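You operate a simulated robot arm through the tools that you are given. There is no shell and no other tool. Be economical: measure what you need, move in short steps, check, and stop when the job is done.

Carry out the task below with a simulated robot arm. There is one attempt and no reset: what you move stays moved.

JOB
Find the shut valve and get the float up to 4.
Fine: gas pump off first, on again last; the valve is C6 or that of the tank which the white lever names; set knob C5; leave all else as it is.
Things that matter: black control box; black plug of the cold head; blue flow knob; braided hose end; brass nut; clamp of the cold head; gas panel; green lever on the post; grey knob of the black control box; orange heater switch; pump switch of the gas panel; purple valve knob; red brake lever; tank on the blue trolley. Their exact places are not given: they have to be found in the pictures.

It is judged by the outcome, as a careful person would: the job done as asked, and still so three seconds after it is handed in. It fails if anything else is knocked over, pushed out of place, dropped, spilled or broken.

ROBOT AND FRAMES
A 7-joint arm with a three-finger gripper, on a carriage that runs on a rail from [-124, 0.3] to [124, -0.3] (x, y) and turns from -2.496 to 3.299 rad about z. Base frame: it is fixed where the carriage stands at the start and does not move with it; the origin is on the floor, on the carriage's upright axis, x ahead of it, y to its left, z up. Lengths are in cm, angles in rad, forces in N, time in s.
With the tool pointing down near the work surface it reaches from about 18 to 70 cm from the robot's upright axis, wherever it stands. Its first joint turns from -2.007 to 2.007 rad. Places, roughly: black control box [170, 50, 110]; black plug of the cold head [260, 130, 150]; blue flow knob [100, 40, 90]; braided hose end [250, 100, 150]; brass nut [260, 110, 140]; clamp of the cold head [260, 130, 130]; gas panel [90, 50, 60]; green lever on the post [20, 50, 100]; grey knob of the black control box [170, 40, 110]; orange heater switch [180, 40, 120]; pump switch of the gas panel [80, 40, 90]; purple valve knob [-30, 60, 110]; red brake lever [-20, 30, 80]; tank on the blue trolley [-30, 60, 50]; white tank lever [90, 30, 120]; wing nut of the cold head [270, 130, 130]. Payload 2.69 kg.
Tool frame: the origin (TCP) lies between the finger pads and is the grasp point; the fingertips stand 3 cm ahead of it; z points along the fingers, y is the line along which they close. The gripper opens to 12.8 cm. The gripper's body begins 11.7 cm behind the TCP.
Orientation is told as [roll, pitch, yaw] about the base's x, y, z axes, in that order, counted from this pose: with the fingers straight down and closing along the base's y, the tool's x points along the base's -x, its y along +y and its z along -z.

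CONTROLS
- The arm moves only by the tool send_rows. Its arguments are lists of equal length, an entry for each row: "linear": the shift along the tool's x, y, z in units of 500 mm (1.0 is 500 mm), a list of three; "dr": the turn, a rotation vector about the tool's x, y, z in units of 120 degrees (1.0 is 120 degrees), a list of three; "hand": the gripper command, from -1 (fully open) to 1 (shut), values between in proportion. In form: {"linear": [[tx, ty, tz], ...], "dr": [[ax, ay, az], ...], "hand": [hand, ...]}. A call has 1 to 12 rows; each row is the pose to reach, as a shift and turn from the pose commanded when the call began, along the tool's axes at that moment. A call with a number of a shift or a turn outside -1 to 1 is refused whole. A row lasts 0.2 s, in which the tool goes at most 5 cm and 0.15 rad; a call with a longer step from one row to the next is refused whole, and so is a gripper value outside its range. Where a pose cannot be reached the arm comes as near as it can. A force on the tool above 50 N (or 10 N above the force at the start of the call, whichever is more), or a blocked arm, ends the call early, and 0.2 s more pass. The fingers move at their own pace and stop on an object; they squeeze with about 44 N. The grip force told is the motor's: it shows also when the fingers shut on nothing. Time passes only in rows, and 0.2 s behind the last, so rows that repeat a pose let the fingers close. The reply holds the time, the measured pose of the TCP, the force on the tool along the base axes, the opening and the grip force, in the units named above and with some noise, with the torque about the TCP (base axes, N m) and any sound that the robot's microphone picked up, and new pictures: "views" is both (left out), scene, wrist or none.
- Cameras (640 x 400 px; columns grow to the right, rows downward): "scene" is now at [-6.71, 23.27, 144.08]; the picture's right is [0.99, 0.11, 0.00], its down [0.10, -0.88, -0.46] and it looks along [-0.05, 0.45, -0.89] (base axes); focal length 214 px, centre (320, 200). "wrist" rides on the gripper at [5.8, 5.4, -13.1] in the tool frame; the picture's right is [-0.68, 0.74, 0.00], its down [-0.62, -0.57, -0.55] and it looks along [-0.40, -0.37, 0.84] (tool axes); focal length 234 px, centre (320, 200).
- raise_lower(by): slides the trunk up (or, below 0, down) by that many cm; the arm and the scene camera ride with it, the base frame stays. It gives what a move gives, with no picture.
- steer(legs): drives the robot by 1 to 6 legs, each [ahead, left, turn to the left] in cm, cm and rad, along the robot's own axes; the way and the turn of a leg run together, so that a leg with both is an arc; at most 150 cm and 3.142 rad a leg. The arm and the cameras ride along, it lands a little off, and it stops where it bumps. It keeps to its track: a leg is cut to what the track allows. It gives what a move gives, and a new picture of the scene camera.
- aim_head(pan, tilt): turns the head with the scene camera to pan (to the left, within 2.705 rad either way) and tilt (down, from -0.506 to 1.204), counted from straight ahead of the robot. It gives what a move gives, and a new picture of the scene camera.
- probe_pixels(camera, pixels): for up to 12 pixels [column, row] of the newest picture of that camera ("zoom" is the newest enlarged one), the place [x, y, z] in the base frame of the surface seen there, good to about 0.3 cm. The clock stands still meanwhile.
- close_up(camera, box): a new picture of the part [left, top, right, bottom] of that camera's present view, enlarged. The clock stands still meanwhile.
- job_done(): hands the job in; it is judged then, once.

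Keep the steps short. Do not move on a guess: measure, check each grasp and each placing, and mend mistakes. In all there are 80 turns and 260 pictures (those below and enlarged ones count). Leave the gripper open and the arm clear of the work at the hand-in unless told otherwise, and finish with a single line.

The tools are called after "Request:" as a command line: name --argument value ..., lists and objects as JSON in quotes. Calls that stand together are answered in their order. send_rows: Moves the arm, as the interface text tells. Its arguments: {"type":"object","properties":{"linear":{"type":"array"},"dr":{"type":"array"},"hand":{"type":"array"},"views":{"type":"string","enum":["both","scene","wrist","none"]}},"required":["linear","dr","hand"]} The other tools are called the same way: raise_lower (by) slides the trunk up or down; steer (legs) drives the base; aim_head (pan, tilt) turns the head that bears the scene camera; probe_pixels (camera, pixels) gives the place of the surface under pixels of a picture; close_up (camera, box) takes an enlarged picture of a part of a camera's view; job_done () hands the job in.

At the start:

```text
time_s: 0.0
ee_pos: [36.39, 31.52, 112.95]
tool_rot: [0.0, 0.0, 0.003]
wrist_force: [0.4, -0.6, -0.8]
torque: [0.0, 0.01, 0.03]
grip_width: 12.78
gripper_force: 0.2
trunk travel left (down, up): [-62.1, 36.9]
robot x, y, heading: [-0.05, 0.31, 0.0]
head pan, tilt: [1.681, 1.096]
```

scene: 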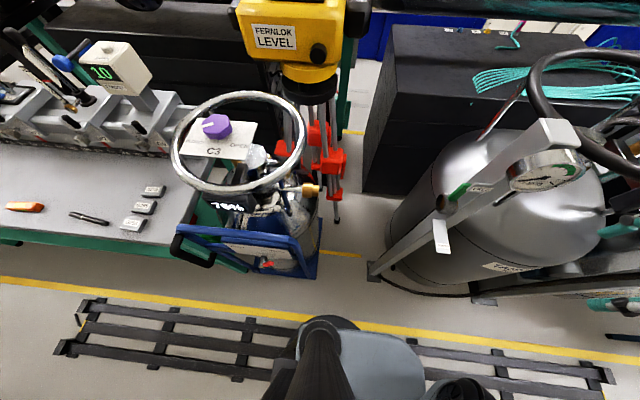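
wrist: 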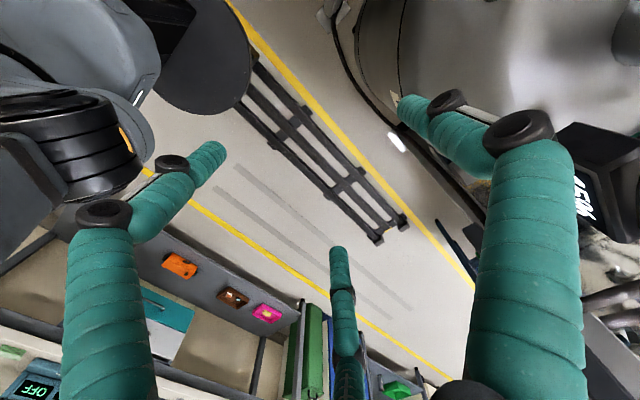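

I see the trolley tank with purple knob C3 and the post with a green lever. I'll look around first, starting with the gas panel to the right.

Request:
aim_head --pan 0.6 --tilt 0.7

Request:
close_up --camera "scene" --box '[320, 0, 640, 200]'

Request:
close_up --camera "scene" --box '[0, 0, 320, 200]'

```text
time_s: 1.3
ee_pos: [36.36, 31.54, 112.99]
tool_rot: [0.001, 0.001, 0.001]
wrist_force: [-0.1, 0.6, -0.4]
torque: [0.02, 0.03, 0.02]
grip_width: 12.82
gripper_force: 0.0
trunk travel left (down, up): [-62.1, 36.9]
robot x, y, heading: [0.26, 0.32, 0.007]
head pan, tilt: [0.6, 0.7]
```

scene: 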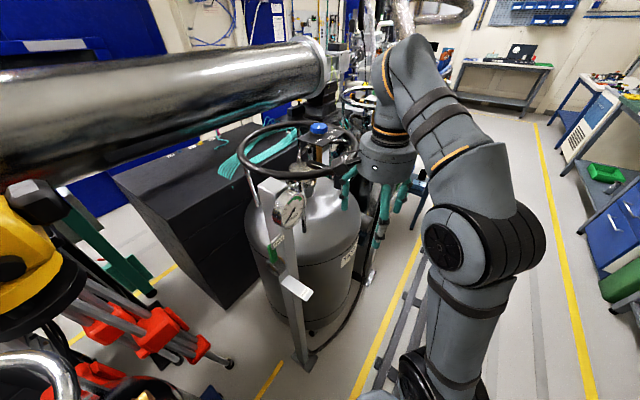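

```text
2.00 times, centred on (480, 100) of scene
```

zoom: 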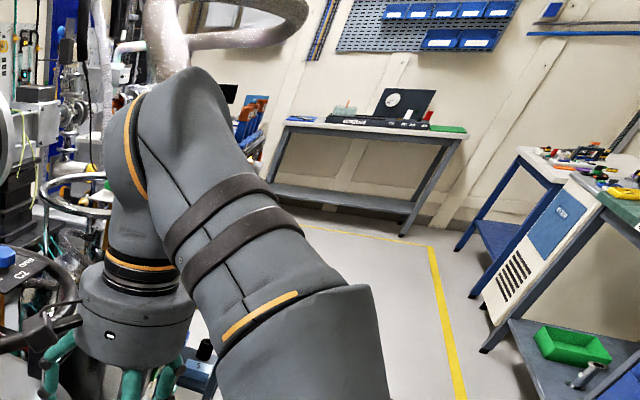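

```text
2.00 times, centred on (160, 100) of scene
```

zoom: 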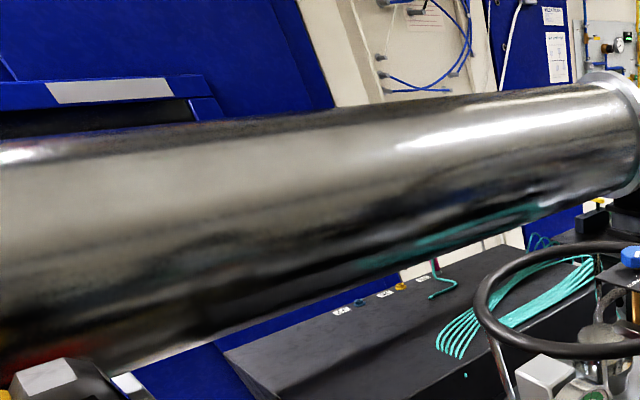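

The arm is in the way and close to the tank. I'll turn the robot right so the arm lies along the rail, then look around from there.

Request:
steer --legs '[[0, 0, -1.0]]'

Request:
aim_head --pan 1.7 --tilt 0.6

```text
time_s: 4.3
ee_pos: [46.14, -13.68, 112.91]
tool_rot: [0.001, 0.002, -1.001]
wrist_force: [-0.8, 0.9, -0.3]
torque: [0.01, 0.0, 0.0]
grip_width: 12.79
gripper_force: 0.0
trunk travel left (down, up): [-62.1, 36.9]
robot x, y, heading: [-0.1, -0.28, -1.001]
head pan, tilt: [0.6, 0.7]
```

scene: 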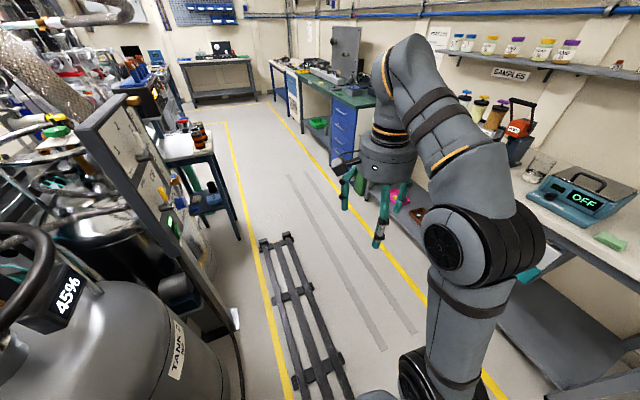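

```text
time_s: 5.6
ee_pos: [46.19, -13.68, 112.9]
tool_rot: [0.0, -0.001, -1.003]
wrist_force: [-0.3, -1.2, -0.4]
torque: [0.03, -0.01, 0.0]
grip_width: 12.82
gripper_force: 0.1
trunk travel left (down, up): [-62.1, 36.9]
robot x, y, heading: [0.08, 0.27, -0.996]
head pan, tilt: [1.7, 0.6]
```

scene: 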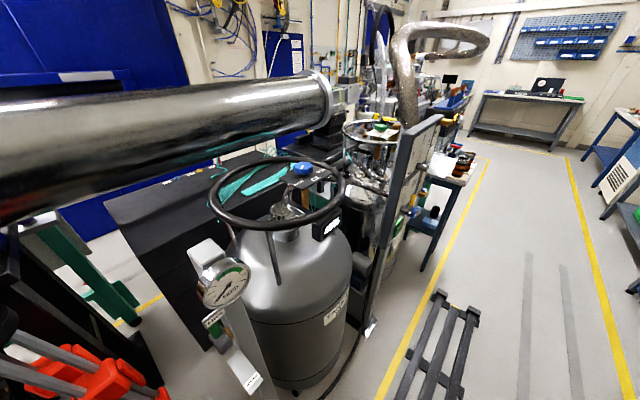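

Drive along the rail to about x=80 to see the gas panel face on.

Request:
steer --legs '[[43.2, 67.3, 0]]'

Request:
aim_head --pan 2.57 --tilt 0.8

Request:
close_up --camera "scene" --box '[160, 100, 480, 300]'

```text
time_s: 9.9
ee_pos: [126.02, -13.89, 112.92]
tool_rot: [0.0, 0.001, -1.003]
wrist_force: [-0.1, 0.1, 0.2]
torque: [-0.02, 0.02, 0.0]
grip_width: 12.8
gripper_force: 0.0
trunk travel left (down, up): [-62.1, 36.9]
robot x, y, heading: [79.77, -0.4, -1.008]
head pan, tilt: [1.7, 0.6]
```

scene: 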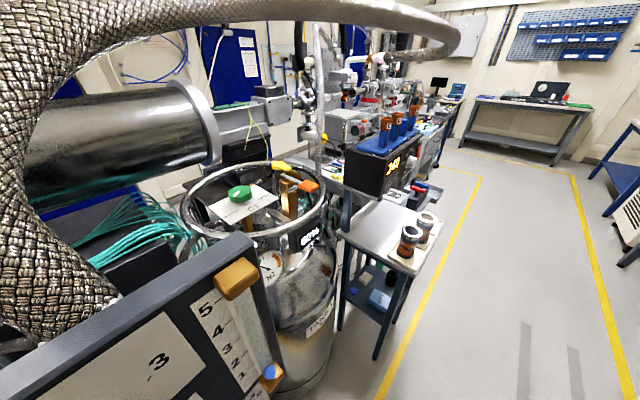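

```text
time_s: 11.1
ee_pos: [125.97, -13.85, 113.02]
tool_rot: [0.0, 0.001, -1.001]
wrist_force: [0.1, -0.1, 0.0]
torque: [-0.03, 0.0, -0.02]
grip_width: 12.8
gripper_force: 0.1
trunk travel left (down, up): [-62.1, 36.9]
robot x, y, heading: [79.53, -0.1, -0.997]
head pan, tilt: [2.571, 0.799]
```

scene: 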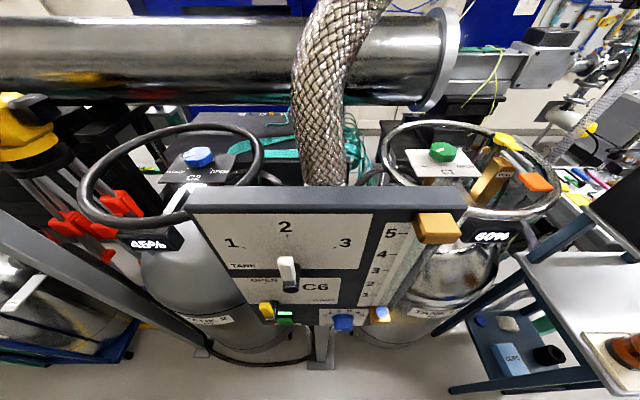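

```text
2.00 times, centred on (320, 200) of scene
```

zoom: 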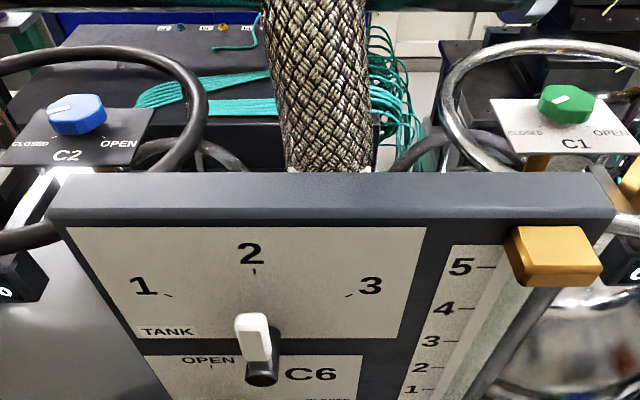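

The panel is below the camera. I'll lower the trunk to view the face straight on.

Request:
raise_lower --by -35

Request:
aim_head --pan 2.55 --tilt 0.35

Request:
close_up --camera "scene" --box '[160, 100, 480, 300]'

```text
time_s: 14.5
ee_pos: [125.81, -13.86, 77.92]
tool_rot: [0.0, 0.001, -1.002]
wrist_force: [-0.2, -0.3, -0.2]
torque: [-0.03, -0.01, -0.04]
grip_width: 12.81
gripper_force: 0.0
trunk travel left (down, up): [-27.1, 71.9]
robot x, y, heading: [80.39, 0.08, -1.0]
head pan, tilt: [2.571, 0.799]
```

```text
time_s: 15.4
ee_pos: [126.06, -13.84, 77.91]
tool_rot: [-0.001, 0.0, -1.002]
wrist_force: [-0.1, -0.8, -0.5]
torque: [-0.01, -0.03, 0.02]
grip_width: 12.78
gripper_force: 0.1
trunk travel left (down, up): [-27.1, 71.9]
robot x, y, heading: [79.95, -0.2, -0.999]
head pan, tilt: [2.55, 0.351]
```

scene: 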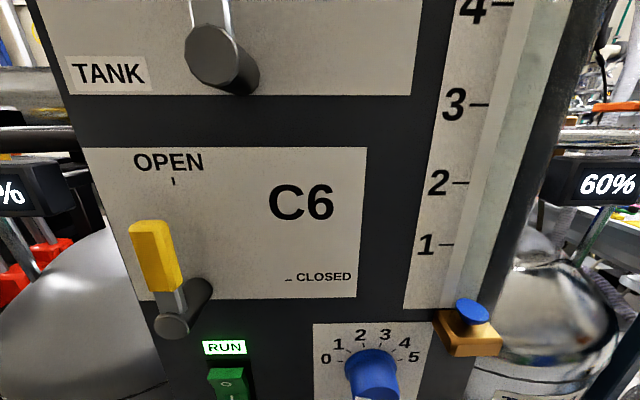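

```text
2.00 times, centred on (320, 200) of scene
```

zoom: 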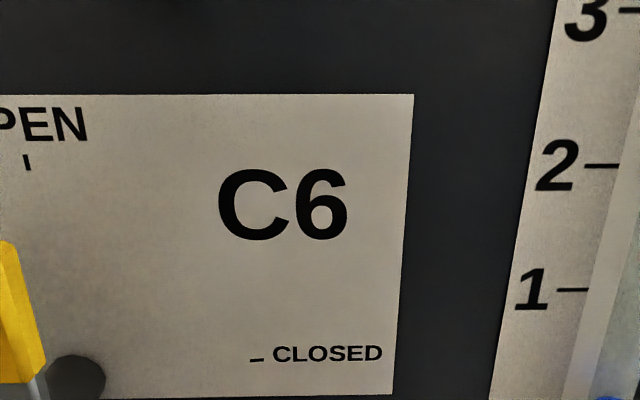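

C6's yellow lever points to OPEN. I'll look at the upper part (white lever) and the lower part (pump switch, blue knob).

Request:
aim_head --pan 2.55 --tilt -0.1

Request:
aim_head --pan 2.6 --tilt 0.8

Request:
probe_pixels --camera "scene" --pixels '[[320, 200], [200, 200], [300, 100], [250, 150], [350, 150]]'

```text
time_s: 16.3
ee_pos: [125.97, -13.94, 78.0]
tool_rot: [-0.001, 0.001, -1.002]
wrist_force: [0.5, -0.1, 0.4]
torque: [-0.02, 0.03, -0.04]
grip_width: 12.79
gripper_force: 0.1
trunk travel left (down, up): [-27.1, 71.9]
robot x, y, heading: [80.2, -0.43, -1.002]
head pan, tilt: [2.55, -0.099]
```

scene: 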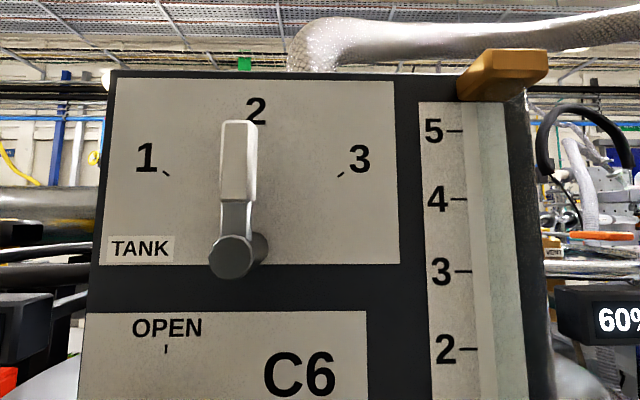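

```text
time_s: 17.5
ee_pos: [126.02, -13.83, 78.13]
tool_rot: [0.0, 0.001, -1.003]
wrist_force: [-0.5, 0.2, 0.6]
torque: [-0.03, -0.03, -0.03]
grip_width: 12.81
gripper_force: 0.0
trunk travel left (down, up): [-27.1, 71.9]
robot x, y, heading: [79.56, -0.31, -1.0]
head pan, tilt: [2.601, 0.799]
```

scene: 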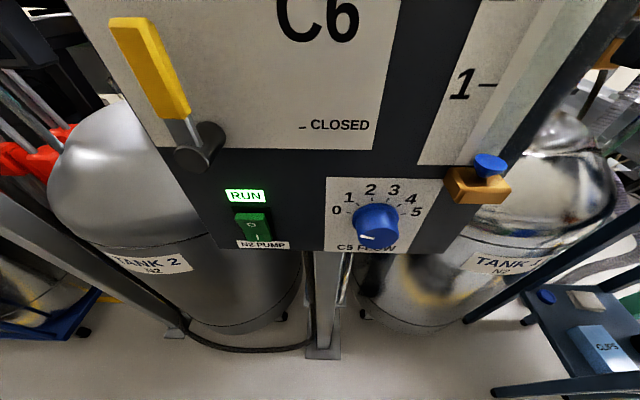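

```text
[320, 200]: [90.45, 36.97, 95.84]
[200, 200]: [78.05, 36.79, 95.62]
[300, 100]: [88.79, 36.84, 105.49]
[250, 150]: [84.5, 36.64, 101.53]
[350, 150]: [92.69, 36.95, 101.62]
```

The white lever names tank 2; C6 is open; so the shut valve should be C2. I'll zoom on the switch and C5 knob and on C2 later.

Request:
close_up --camera "scene" --box '[200, 170, 440, 260]'

Request:
probe_pixels --camera "scene" --pixels '[[252, 216], [252, 225], [252, 236], [235, 225], [272, 225], [376, 228], [365, 238], [376, 212], [355, 222], [398, 222], [488, 165], [245, 195]]'

```text
2.67 times, centred on (320, 215) of scene
```

zoom: 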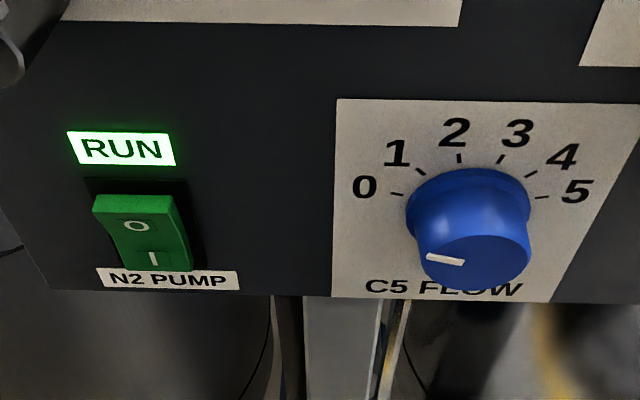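

```text
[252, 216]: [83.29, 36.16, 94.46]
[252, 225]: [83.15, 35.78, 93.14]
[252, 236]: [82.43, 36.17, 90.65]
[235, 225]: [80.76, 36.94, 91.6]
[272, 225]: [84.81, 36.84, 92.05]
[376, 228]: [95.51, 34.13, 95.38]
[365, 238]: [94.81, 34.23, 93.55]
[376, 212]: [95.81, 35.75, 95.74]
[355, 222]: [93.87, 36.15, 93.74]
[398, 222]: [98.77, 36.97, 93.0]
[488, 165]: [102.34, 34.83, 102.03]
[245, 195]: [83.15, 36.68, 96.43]
```

Switch reads RUN, C5 points at 0, float is at the bottom. I'll stand off at about x=45 so the arm can reach the panel with horizontal fingers.

Request:
steer --legs '[[-18.9, -29.5, 0], [0, 0, 0.45]]'

Request:
aim_head --pan 1.3 --tilt 0.4

```text
time_s: 21.1
ee_pos: [92.42, 7.37, 77.96]
tool_rot: [0.0, 0.0, -0.559]
wrist_force: [1.1, 0.2, 0.6]
torque: [0.01, 0.01, 0.01]
grip_width: 12.8
gripper_force: 0.1
trunk travel left (down, up): [-27.1, 71.9]
robot x, y, heading: [44.98, 0.03, -0.559]
head pan, tilt: [2.601, 0.799]
```

scene: 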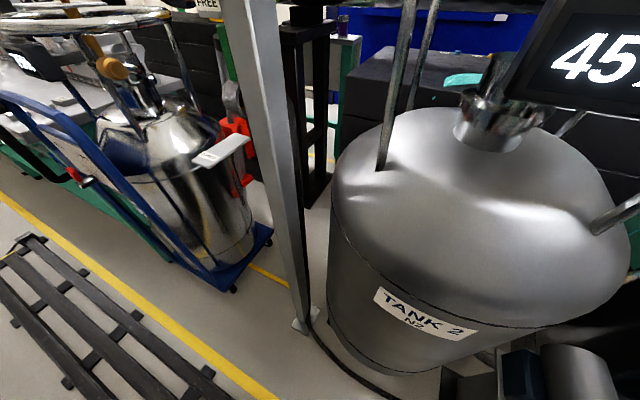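

```text
time_s: 22.5
ee_pos: [92.39, 7.24, 77.94]
tool_rot: [0.001, 0.0, -0.559]
wrist_force: [0.8, -0.1, 0.8]
torque: [-0.01, 0.02, -0.04]
grip_width: 12.79
gripper_force: 0.1
trunk travel left (down, up): [-27.1, 71.9]
robot x, y, heading: [44.85, -0.52, -0.562]
head pan, tilt: [1.3, 0.4]
```

scene: 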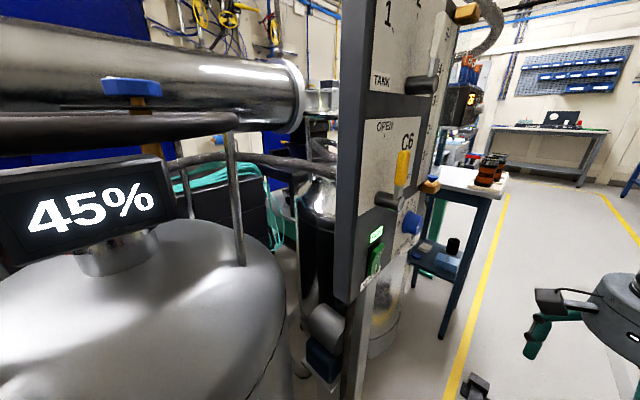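

The switch and C6 lever are visible from the side. I'll turn the tool to point at the panel (+y) with fingers shut, staying well in front of the panel.

Request:
send_rows --linear '[[0, 0, -0.027], [0, 0, -0.053], [0, 0, -0.08], [0, 0, -0.107], [0, 0, -0.133], [0, 0, -0.16], [0, 0, -0.187], [0, 0, -0.213], [0, 0, -0.24], [0, 0, -0.267], [0, 0, -0.293], [0, 0, -0.32]]' --dr '[[-0.0607, 0.0174, -0.0174], [-0.1214, 0.0349, -0.0349], [-0.1821, 0.0523, -0.0523], [-0.2428, 0.0697, -0.0697], [-0.3035, 0.0871, -0.0871], [-0.3642, 0.1046, -0.1046], [-0.4249, 0.122, -0.122], [-0.4856, 0.1394, -0.1394], [-0.5463, 0.1568, -0.1568], [-0.607, 0.1743, -0.1743], [-0.6677, 0.1917, -0.1917], [-0.7284, 0.2091, -0.2091]]' --hand '[1, 1, 1, 1, 1, 1, 1, 1, 1, 1, 1, 1]'

```text
time_s: 25.1
ee_pos: [92.45, 7.28, 93.86]
tool_rot: [1.572, -0.002, -0.002]
wrist_force: [0.2, -0.1, 0.3]
torque: [-0.04, -0.04, 0.03]
grip_width: 0.22
gripper_force: 30.8
trunk travel left (down, up): [-27.1, 71.9]
robot x, y, heading: [45.18, 0.14, -0.563]
head pan, tilt: [1.3, 0.4]
```

scene: 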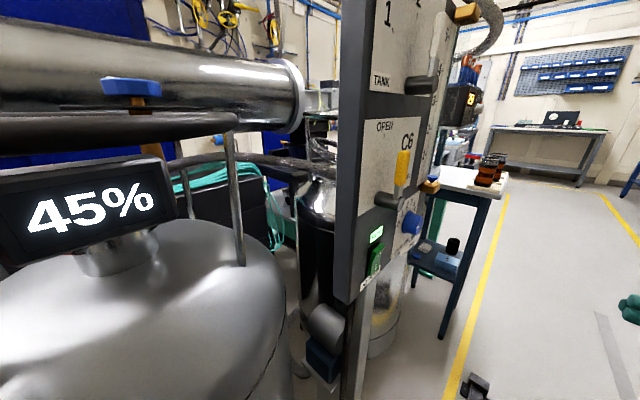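
wrist: 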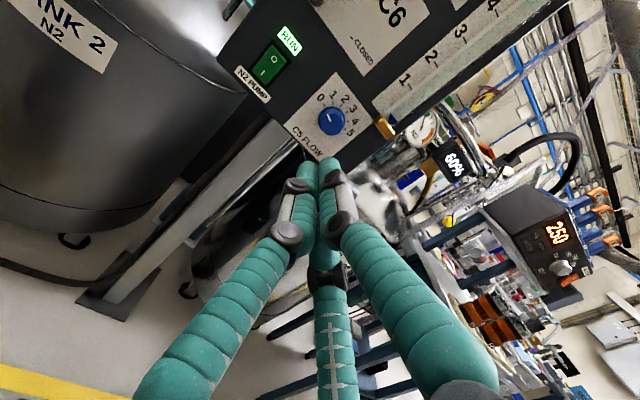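

The view shows finger parts at (310–330,165) and a middle one near (318,260). I'll measure those and the switch.

Request:
close_up --camera "wrist" --box '[220, 20, 420, 280]'

Request:
probe_pixels --camera "wrist" --pixels '[[312, 165], [328, 165], [318, 250], [318, 280], [320, 330], [302, 250], [340, 250], [275, 50], [263, 68], [280, 42], [332, 122], [320, 115]]'

```text
1.54 times, centred on (320, 150) of wrist
```

zoom: 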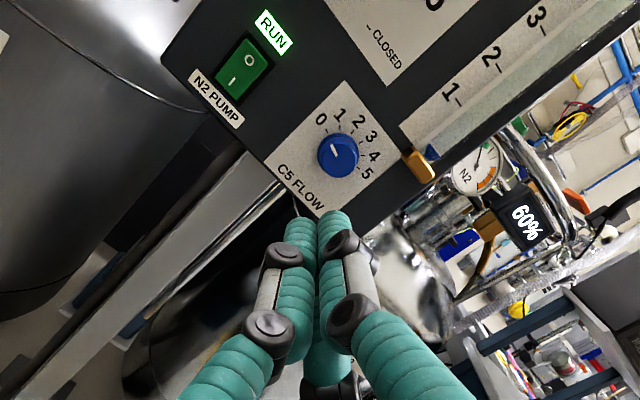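

```text
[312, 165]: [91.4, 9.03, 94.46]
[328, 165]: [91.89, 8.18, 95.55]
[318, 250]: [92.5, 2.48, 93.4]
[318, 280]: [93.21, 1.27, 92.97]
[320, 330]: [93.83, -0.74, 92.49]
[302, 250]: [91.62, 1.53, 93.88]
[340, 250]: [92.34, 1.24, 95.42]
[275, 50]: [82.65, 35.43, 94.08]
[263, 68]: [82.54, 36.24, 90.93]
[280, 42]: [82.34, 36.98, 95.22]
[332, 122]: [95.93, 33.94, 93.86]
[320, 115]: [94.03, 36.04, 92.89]
```

The rocker's upper end ("0") stands out at about (82.7, 35.4, 94.2). I'll move in front of it, stopping with fingertips about 3 cm short.

Request:
send_rows --linear '[[0.064, 0.003, 0.03], [0.128, 0.006, 0.08], [0.192, 0.009, 0.14], [0.194, 0.009, 0.23], [0.194, 0.009, 0.32], [0.194, 0.009, 0.4], [0.194, 0.009, 0.434], [0.194, 0.009, 0.434]]' --dr '[[0, 0, 0], [0, 0, 0], [0, 0, 0], [0, 0, 0], [0, 0, 0], [0, 0, 0], [0, 0, 0], [0, 0, 0]]' --hand '[1, 1, 1, 1, 1, 1, 1, 1]'

```text
time_s: 26.9
ee_pos: [82.74, 29.02, 94.55]
tool_rot: [1.572, 0.001, -0.001]
wrist_force: [-0.2, 0.0, 0.3]
torque: [0.02, -0.02, 0.02]
grip_width: 0.21
gripper_force: 31.6
trunk travel left (down, up): [-27.1, 71.9]
robot x, y, heading: [44.87, 0.03, -0.56]
head pan, tilt: [1.3, 0.4]
```

scene: 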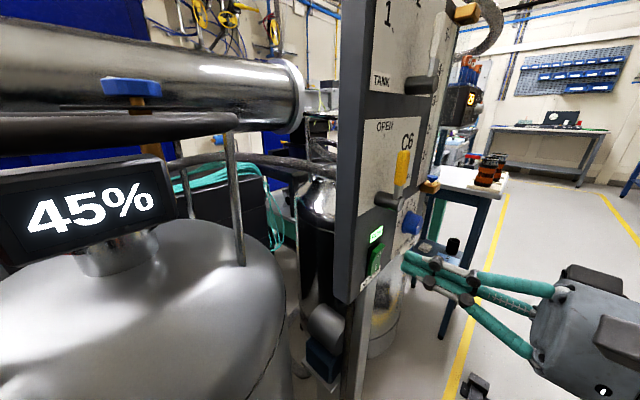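
wrist: 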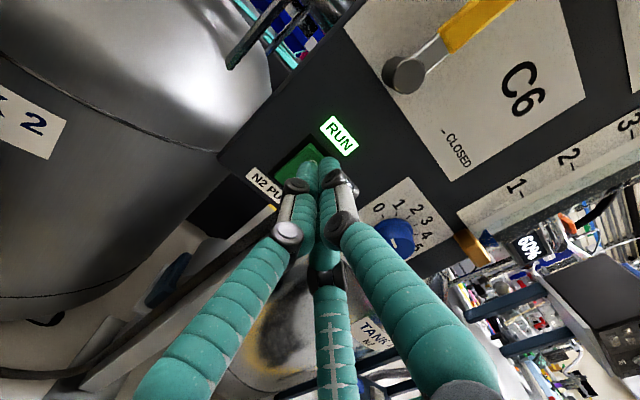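

Aligned on the switch top. Now press forward in small steps, listening for a click.

Request:
send_rows --linear '[[0, 0, 0.04], [0, 0, 0.056], [0, 0, 0.068], [0, 0, 0.076], [0, 0, 0.084], [0, 0, 0.084]]' --dr '[[0, 0, 0], [0, 0, 0], [0, 0, 0], [0, 0, 0], [0, 0, 0], [0, 0, 0]]' --hand '[1, 1, 1, 1, 1, 1]'

```text
time_s: 28.3
ee_pos: [82.63, 33.23, 94.46]
tool_rot: [1.569, 0.002, -0.001]
wrist_force: [0.1, 0.0, -0.2]
torque: [0.01, 0.02, -0.01]
grip_width: 0.19
gripper_force: 31.2
trunk travel left (down, up): [-27.1, 71.9]
robot x, y, heading: [44.72, -0.02, -0.558]
head pan, tilt: [1.3, 0.4]
```

scene: 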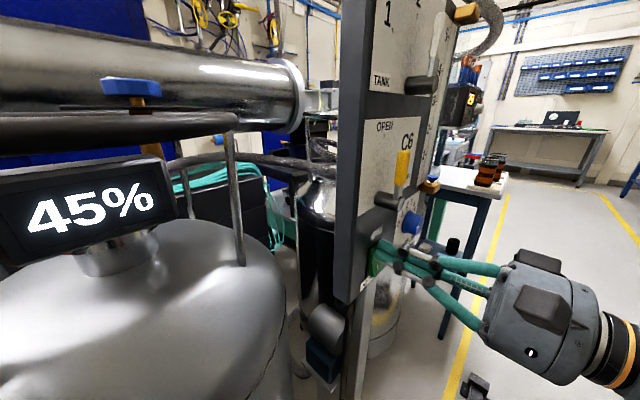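
wrist: 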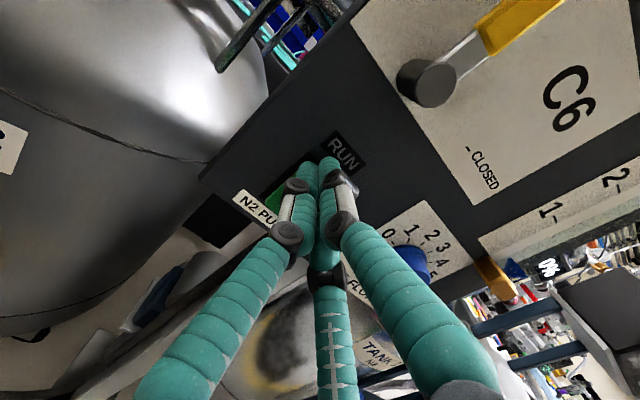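

RUN light is dark: pump is off. Back away straight, then measure the C2 knob seen at (130,87).

Request:
send_rows --linear '[[0, 0, -0.08], [0, 0, -0.18], [0, 0, -0.28], [0, 0, -0.38], [0, 0, -0.48], [0, 0, -0.52]]' --dr '[[0, 0, 0], [0, 0, 0], [0, 0, 0], [0, 0, 0], [0, 0, 0], [0, 0, 0]]' --hand '[1, 1, 1, 1, 1, 1]'

Request:
probe_pixels --camera "scene" --pixels '[[110, 86], [130, 88], [155, 88], [140, 105], [380, 265], [100, 120], [230, 120]]'

```text
time_s: 29.7
ee_pos: [82.7, 7.12, 94.51]
tool_rot: [1.571, -0.002, -0.003]
wrist_force: [-0.6, 0.6, 0.9]
torque: [-0.01, -0.01, 0.01]
grip_width: 0.19
gripper_force: 31.7
trunk travel left (down, up): [-27.1, 71.9]
robot x, y, heading: [45.06, -0.04, -0.56]
head pan, tilt: [1.3, 0.4]
```

scene: 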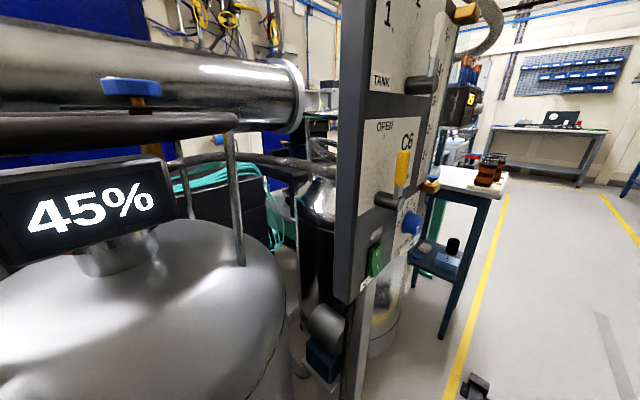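
wrist: 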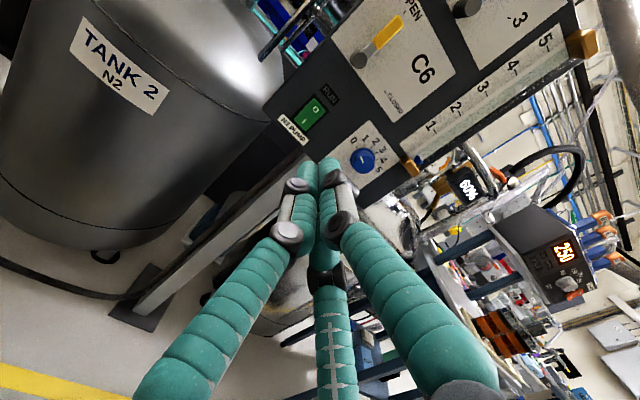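

```text
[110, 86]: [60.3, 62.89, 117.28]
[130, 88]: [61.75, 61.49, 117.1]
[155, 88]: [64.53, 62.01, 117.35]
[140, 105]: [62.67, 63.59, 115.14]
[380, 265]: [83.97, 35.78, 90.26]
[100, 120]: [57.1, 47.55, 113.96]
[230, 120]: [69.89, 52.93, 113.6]
```

Pump off (RUN dark). While the tool faces the panel I'll set C5 next; measure the knob closely from the wrist view.

Request:
close_up --camera "wrist" --box '[320, 110, 420, 210]'

Request:
probe_pixels --camera "wrist" --pixels '[[361, 160], [350, 153], [374, 158], [368, 169], [362, 148], [352, 168], [362, 173], [372, 150], [347, 162], [356, 149]]'

```text
4.00 times, centred on (370, 160) of wrist
```

zoom: 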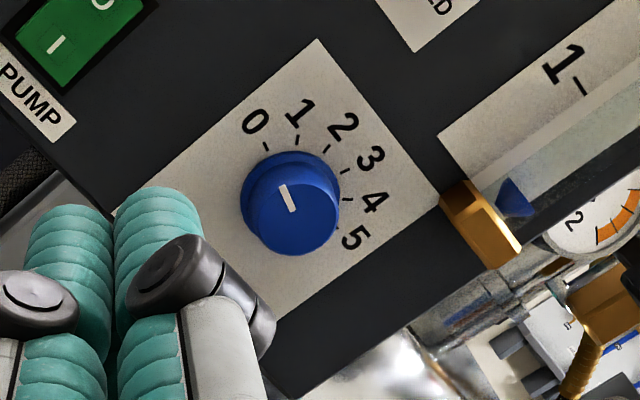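

```text
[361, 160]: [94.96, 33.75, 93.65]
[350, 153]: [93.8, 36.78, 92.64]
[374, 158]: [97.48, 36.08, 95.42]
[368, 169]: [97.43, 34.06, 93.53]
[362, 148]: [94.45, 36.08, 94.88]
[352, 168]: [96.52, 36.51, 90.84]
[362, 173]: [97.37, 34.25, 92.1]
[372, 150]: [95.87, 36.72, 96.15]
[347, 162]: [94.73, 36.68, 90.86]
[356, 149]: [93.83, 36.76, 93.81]
```

Probe tick marks, pointer ends and knob edge points in the enlarged picture.

Request:
probe_pixels --camera "zoom" --pixels '[[266, 147], [297, 140], [327, 150], [346, 170], [348, 198], [338, 230], [283, 188], [292, 208], [291, 249], [334, 205], [250, 205], [290, 168]]'

```text
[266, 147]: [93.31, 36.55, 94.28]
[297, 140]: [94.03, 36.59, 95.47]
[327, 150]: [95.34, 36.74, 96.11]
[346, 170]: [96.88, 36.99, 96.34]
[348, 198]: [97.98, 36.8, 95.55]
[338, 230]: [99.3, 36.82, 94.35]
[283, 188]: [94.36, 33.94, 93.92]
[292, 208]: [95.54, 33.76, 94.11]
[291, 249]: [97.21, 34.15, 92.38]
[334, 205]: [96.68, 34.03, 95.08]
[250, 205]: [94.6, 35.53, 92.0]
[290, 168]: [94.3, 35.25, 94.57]
```

Pointer is at 0; ticks are 30° apart, so 4 is 120° clockwise. Knob axis is about (96.0, 93.5). I'll pre-turn the wrist −60°, half open, in front of the knob.

Request:
send_rows --linear '[[-0.0333, -0.0024, 0.0375], [-0.0665, -0.0048, 0.075], [-0.0998, -0.0071, 0.1125], [-0.133, -0.0095, 0.15], [-0.1663, -0.0119, 0.1875], [-0.1995, -0.0143, 0.225], [-0.2328, -0.0166, 0.2625], [-0.266, -0.019, 0.3], [-0.266, -0.019, 0.3]]' --dr '[[0, 0, -0.0625], [0, 0, -0.125], [0, 0, -0.1875], [0, 0, -0.25], [0, 0, -0.3125], [0, 0, -0.375], [0, 0, -0.4375], [0, 0, -0.5], [0, 0, -0.5]]' --hand '[0, 0, 0, 0, 0, 0, 0, 0, 0]'

```text
time_s: 31.7
ee_pos: [96.04, 22.21, 93.54]
tool_rot: [1.571, -1.05, -0.002]
wrist_force: [0.1, 0.0, 0.9]
torque: [-0.02, -0.06, 0.03]
grip_width: 6.39
gripper_force: 0.0
trunk travel left (down, up): [-27.1, 71.9]
robot x, y, heading: [45.06, 0.08, -0.558]
head pan, tilt: [1.3, 0.4]
```

scene: 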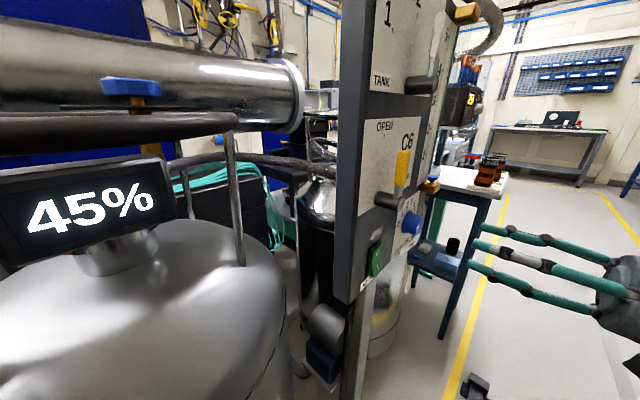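
wrist: 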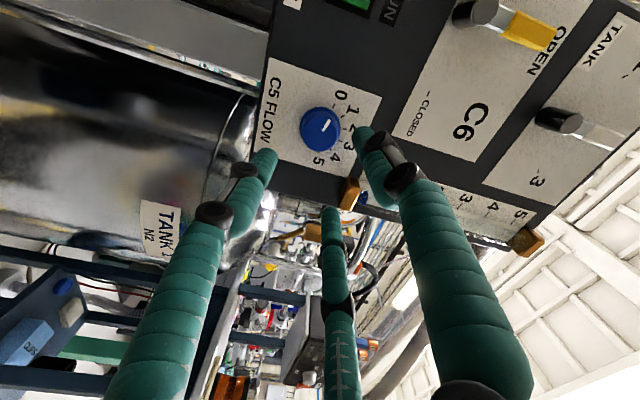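

I'll check where all three finger parts are relative to the tool before approaching.

Request:
probe_pixels --camera "wrist" --pixels '[[330, 212], [333, 240], [268, 155], [262, 165], [362, 132], [372, 155], [318, 128], [335, 290], [400, 210], [210, 210]]'

Request:
close_up --camera "wrist" --box '[220, 70, 420, 270]'

```text
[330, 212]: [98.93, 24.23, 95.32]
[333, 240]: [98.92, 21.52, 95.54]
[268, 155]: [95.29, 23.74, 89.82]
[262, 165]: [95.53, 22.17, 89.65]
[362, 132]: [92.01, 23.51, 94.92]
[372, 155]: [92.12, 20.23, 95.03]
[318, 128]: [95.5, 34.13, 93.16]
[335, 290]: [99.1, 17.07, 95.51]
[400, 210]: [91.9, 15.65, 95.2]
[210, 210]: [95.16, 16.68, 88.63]
```

```text
2.00 times, centred on (320, 170) of wrist
```

zoom: 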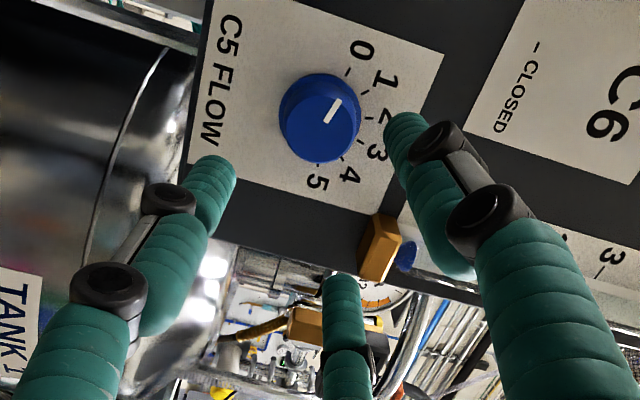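

The hand has one finger opposing two, centred on the TCP, and suits the round knob. Advance straight so the tips straddle the knob.

Request:
send_rows --linear '[[0, 0, 0.07], [0, 0, 0.14], [0, 0, 0.18], [0, 0, 0.2], [0, 0, 0.212], [0, 0, 0.212]]' --dr '[[0, 0, 0], [0, 0, 0], [0, 0, 0], [0, 0, 0], [0, 0, 0], [0, 0, 0]]' --hand '[0, 0, 0, 0, 0, 0]'

```text
time_s: 33.1
ee_pos: [95.92, 32.87, 93.49]
tool_rot: [1.57, -1.047, -0.003]
wrist_force: [0.5, 0.5, -0.3]
torque: [0.01, -0.05, 0.02]
grip_width: 6.4
gripper_force: 0.0
trunk travel left (down, up): [-27.1, 71.9]
robot x, y, heading: [44.89, 0.25, -0.561]
head pan, tilt: [1.3, 0.4]
```

scene: 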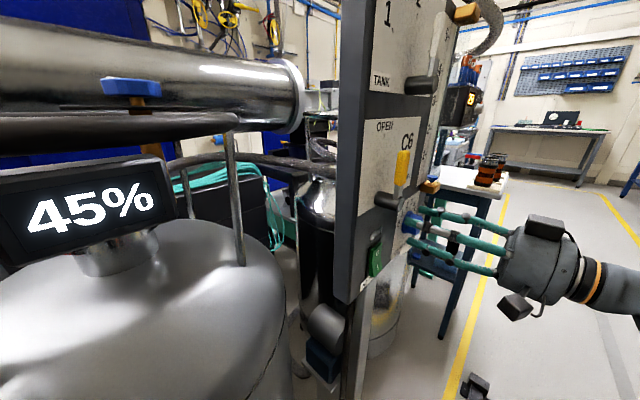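
wrist: 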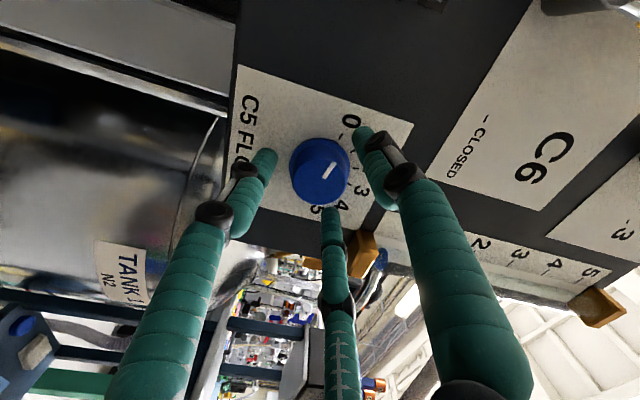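

Knob sits between the fingers. Close to grip.

Request:
send_rows --linear '[[0, 0, 0], [0, 0, 0], [0, 0, 0], [0, 0, 0], [0, 0, 0]]' --dr '[[0, 0, 0], [0, 0, 0], [0, 0, 0], [0, 0, 0], [0, 0, 0]]' --hand '[1, 1, 1, 1, 1]'

```text
time_s: 34.3
ee_pos: [96.05, 32.74, 93.62]
tool_rot: [1.57, -1.047, -0.001]
wrist_force: [5.1, 2.6, 3.2]
torque: [-0.07, 0.0, -0.13]
grip_width: 4.12
gripper_force: 44.9
trunk travel left (down, up): [-27.1, 71.9]
robot x, y, heading: [44.98, -0.15, -0.563]
head pan, tilt: [1.3, 0.4]
```

scene: 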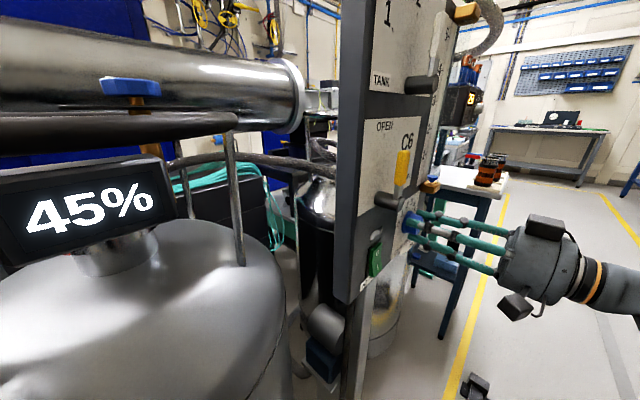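
wrist: 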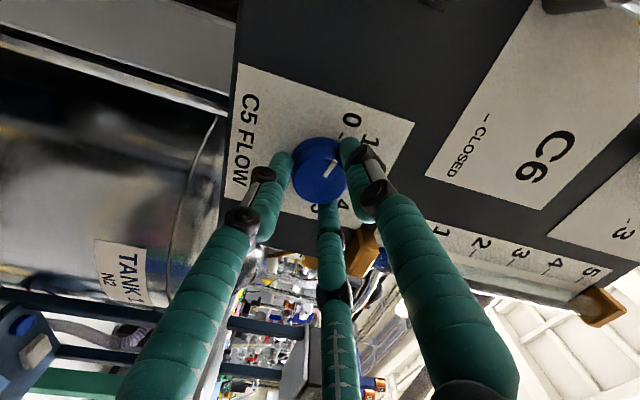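

Gripped (4.1 cm). Turn 60° clockwise and check that the pointer follows.

Request:
send_rows --linear '[[0, 0, 0], [0, 0, 0], [0, 0, 0], [0, 0, 0], [0, 0, 0], [0, 0, 0], [0, 0, 0], [0, 0, 0], [0, 0, 0]]' --dr '[[0, 0, 0.0625], [0, 0, 0.125], [0, 0, 0.1875], [0, 0, 0.25], [0, 0, 0.3125], [0, 0, 0.375], [0, 0, 0.4375], [0, 0, 0.5], [0, 0, 0.5]]' --hand '[1, 1, 1, 1, 1, 1, 1, 1, 1]' --views "wrist"

Request:
close_up --camera "wrist" --box '[250, 100, 410, 240]'

```text
time_s: 36.3
ee_pos: [96.0, 32.84, 93.48]
tool_rot: [1.57, 0.001, -0.003]
wrist_force: [10.9, 9.8, 9.6]
torque: [0.29, -0.03, -0.17]
grip_width: 4.11
gripper_force: 45.1
trunk travel left (down, up): [-27.1, 71.9]
robot x, y, heading: [44.99, 0.1, -0.562]
head pan, tilt: [1.3, 0.4]
```

wrist: 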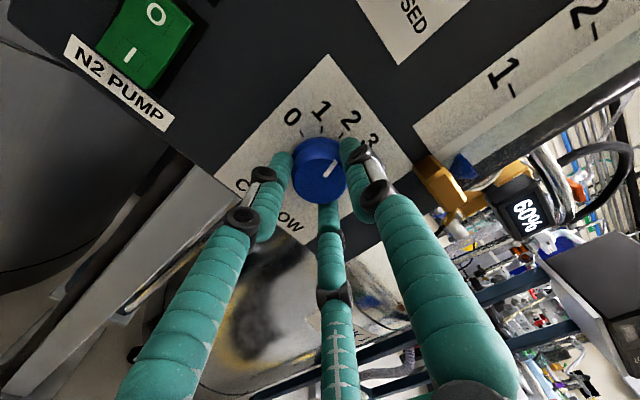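

```text
2.86 times, centred on (330, 170) of wrist
```

zoom: 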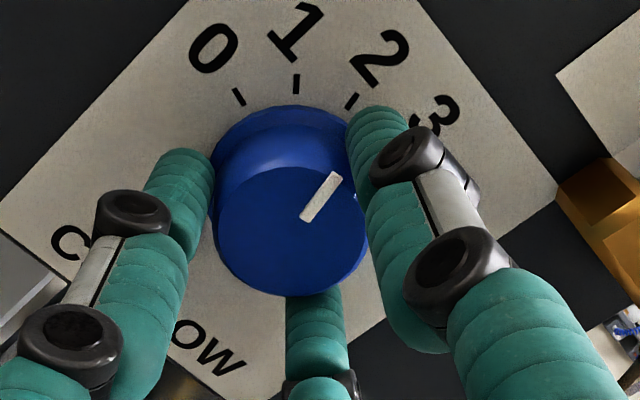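

The knob followed to about 2. Turn the remaining 60°.

Request:
send_rows --linear '[[0, 0, 0], [0, 0, 0], [0, 0, 0], [0, 0, 0], [0, 0, 0], [0, 0, 0], [0, 0, 0], [0, 0, 0], [0, 0, 0]]' --dr '[[0, 0, 0.0625], [0, 0, 0.125], [0, 0, 0.1875], [0, 0, 0.25], [0, 0, 0.3125], [0, 0, 0.375], [0, 0, 0.4375], [0, 0, 0.5], [0, 0, 0.5]]' --hand '[1, 1, 1, 1, 1, 1, 1, 1, 1]' --views "wrist"

Request:
close_up --camera "wrist" --box '[250, 100, 410, 240]'

```text
time_s: 38.3
ee_pos: [96.06, 32.84, 93.51]
tool_rot: [1.572, 1.052, 0.0]
wrist_force: [9.9, 5.8, 9.8]
torque: [0.22, -0.08, -0.23]
grip_width: 4.12
gripper_force: 45.2
trunk travel left (down, up): [-27.1, 71.9]
robot x, y, heading: [44.73, 0.26, -0.561]
head pan, tilt: [1.3, 0.4]
```

wrist: 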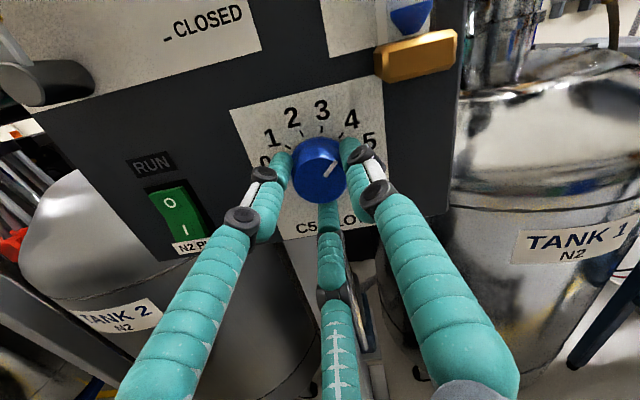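

```text
2.86 times, centred on (330, 170) of wrist
```

zoom: 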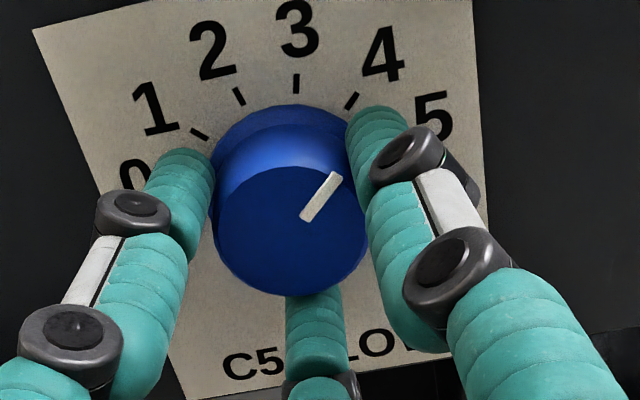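

Pointer is parallel to the tick for 4. Release and withdraw straight back.

Request:
send_rows --linear '[[0, 0, 0], [0, 0, 0], [0, 0, 0], [0, 0, 0], [0, 0, -0.08], [0, 0, -0.18], [0, 0, -0.28], [0, 0, -0.38], [0, 0, -0.46], [0, 0, -0.5]]' --dr '[[0, 0, 0], [0, 0, 0], [0, 0, 0], [0, 0, 0], [0, 0, 0], [0, 0, 0], [0, 0, 0], [0, 0, 0], [0, 0, 0], [0, 0, 0]]' --hand '[0, 0, 0, 0, 0, 0, 0, 0, 0, 0]' --views "wrist"

Request:
close_up --camera "wrist" --box '[240, 60, 440, 200]'

```text
time_s: 40.5
ee_pos: [95.97, 7.71, 93.45]
tool_rot: [1.57, 1.048, -0.002]
wrist_force: [0.2, 0.4, -0.6]
torque: [0.01, 0.05, 0.03]
grip_width: 6.4
gripper_force: 0.1
trunk travel left (down, up): [-27.1, 71.9]
robot x, y, heading: [44.82, 0.13, -0.558]
head pan, tilt: [1.3, 0.4]
```

wrist: 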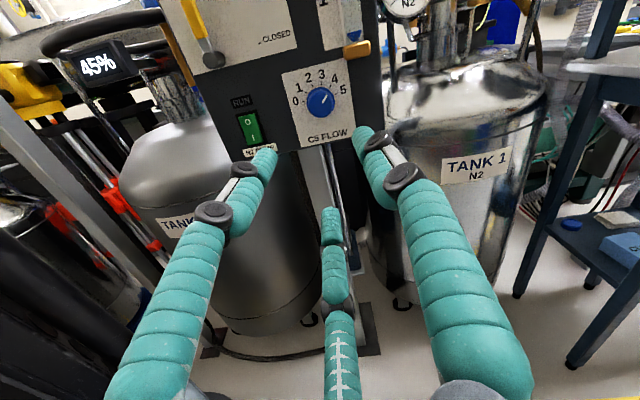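

```text
2.86 times, centred on (340, 130) of wrist
```

zoom: 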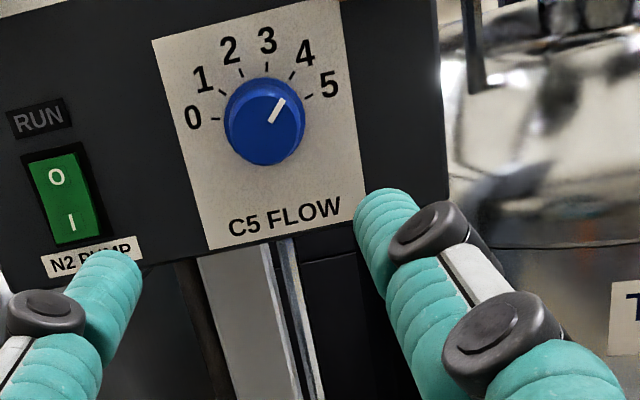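

C5 reads 4. Now restore the tool to pointing down in two steps, then go for C2.

Request:
send_rows --linear '[[0, 0, 0], [0, 0, 0], [0, 0, 0], [0, 0, 0], [0, 0, 0], [0, 0, 0], [0, 0, 0], [0, 0, 0]]' --dr '[[0, 0, -0.0625], [0, 0, -0.125], [0, 0, -0.1875], [0, 0, -0.25], [0, 0, -0.3125], [0, 0, -0.375], [0, 0, -0.4375], [0, 0, -0.5]]' --hand '[0, 0, 0, 0, 0, 0, 0, 0]' --views "none"

Request:
send_rows --linear '[[0, 0, -0.02], [0, 0, -0.04], [0, 0, -0.06], [0, 0, -0.08], [0, 0, -0.1], [0, 0, -0.1], [0, 0, -0.1], [0, 0, -0.1], [0, 0, -0.1], [0, 0, -0.1], [0, 0, -0.1]]' --dr '[[0.068, 0, 0], [0.136, 0, 0], [0.204, 0, 0], [0.272, 0, 0], [0.34, 0, 0], [0.408, 0, 0], [0.476, 0, 0], [0.544, 0, 0], [0.612, 0, 0], [0.68, 0, 0], [0.75, 0, 0]]' --hand '[0, 0, 0, 0, 0, 0, 0, 0, 0, 0, 0]' --views "none"

Request:
raise_lower --by 55

Request:
aim_head --pan 1.8 --tilt 0.8

```text
time_s: 42.3
ee_pos: [96.05, 7.75, 93.5]
tool_rot: [1.571, -0.003, -0.002]
wrist_force: [0.3, 0.0, 0.6]
torque: [0.0, 0.01, -0.01]
grip_width: 6.4
gripper_force: 0.0
trunk travel left (down, up): [-27.1, 71.9]
robot x, y, heading: [44.97, 0.01, -0.56]
head pan, tilt: [1.3, 0.4]
```

```text
time_s: 44.7
ee_pos: [85.4, -1.94, 80.55]
tool_rot: [0.057, -0.007, -0.003]
wrist_force: [-1.2, -0.8, 0.3]
torque: [0.1, -0.17, 0.0]
grip_width: 6.4
gripper_force: 0.0
out of reach, approached as far as the arm can: row 4, 5, 6, 7, 8, 9, 10, 11
trunk travel left (down, up): [-27.1, 71.9]
robot x, y, heading: [44.9, -0.38, -0.562]
head pan, tilt: [1.3, 0.4]
```

```text
refused: 55 is not a number from -40 to 40
```

```text
time_s: 45.7
ee_pos: [85.43, -1.81, 80.61]
tool_rot: [0.06, -0.005, -0.002]
wrist_force: [0.4, -0.3, -0.7]
torque: [-0.01, 0.02, -0.02]
grip_width: 6.39
gripper_force: 0.0
trunk travel left (down, up): [-27.1, 71.9]
robot x, y, heading: [44.65, -0.01, -0.559]
head pan, tilt: [1.799, 0.799]
```

scene: 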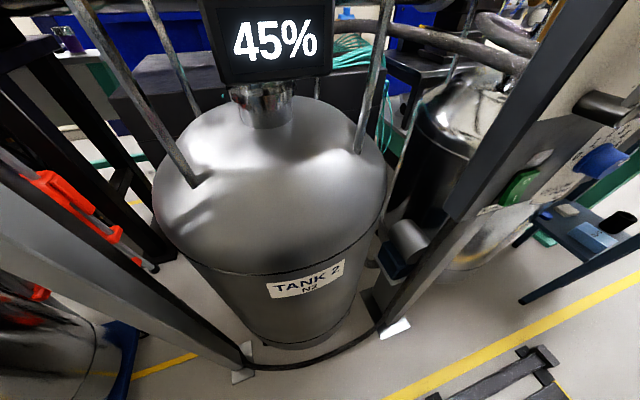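

Arm is clear. Raise the trunk in two steps and look at C2 from above.

Request:
raise_lower --by 40

Request:
raise_lower --by 15

Request:
aim_head --pan 1.85 --tilt 0.8

Request:
close_up --camera "scene" --box '[200, 50, 520, 250]'

```text
time_s: 49.5
ee_pos: [85.57, -1.83, 120.48]
tool_rot: [0.06, -0.004, -0.001]
wrist_force: [0.2, -1.2, -0.6]
torque: [0.07, -0.01, -0.01]
grip_width: 6.38
gripper_force: 0.0
trunk travel left (down, up): [-67.1, 31.9]
robot x, y, heading: [45.1, -0.35, -0.562]
head pan, tilt: [1.799, 0.799]
```

```text
time_s: 51.2
ee_pos: [85.49, -1.87, 135.48]
tool_rot: [0.058, -0.006, -0.002]
wrist_force: [-0.2, 0.1, -0.4]
torque: [-0.02, -0.01, -0.03]
grip_width: 6.4
gripper_force: 0.1
trunk travel left (down, up): [-82.1, 16.9]
robot x, y, heading: [45.01, 0.32, -0.562]
head pan, tilt: [1.799, 0.799]
```

```text
time_s: 51.9
ee_pos: [85.52, -1.85, 135.42]
tool_rot: [0.06, -0.004, -0.001]
wrist_force: [0.2, 0.0, -0.4]
torque: [0.01, 0.01, -0.03]
grip_width: 6.41
gripper_force: 0.0
trunk travel left (down, up): [-82.1, 16.9]
robot x, y, heading: [44.77, 0.06, -0.56]
head pan, tilt: [1.85, 0.799]
```

scene: 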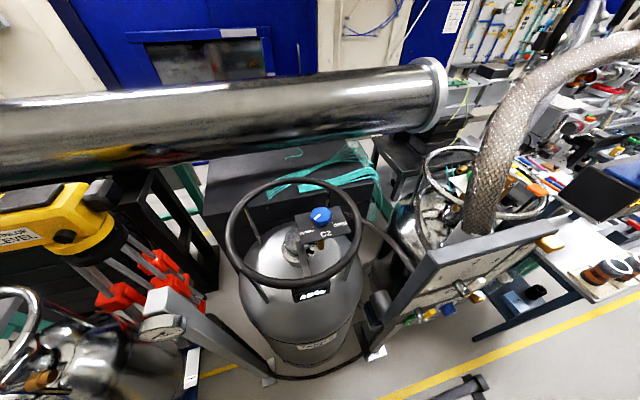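

```text
2.00 times, centred on (360, 150) of scene
```

zoom: 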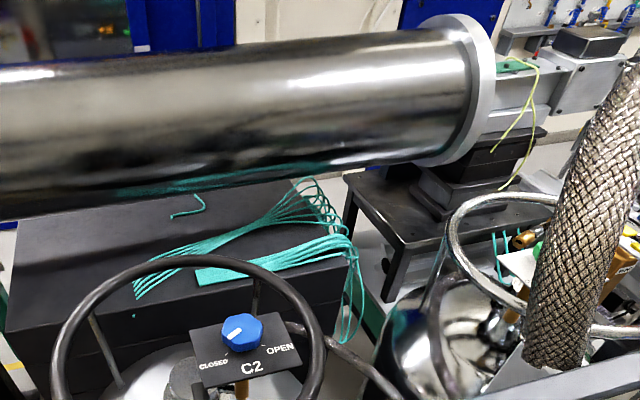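

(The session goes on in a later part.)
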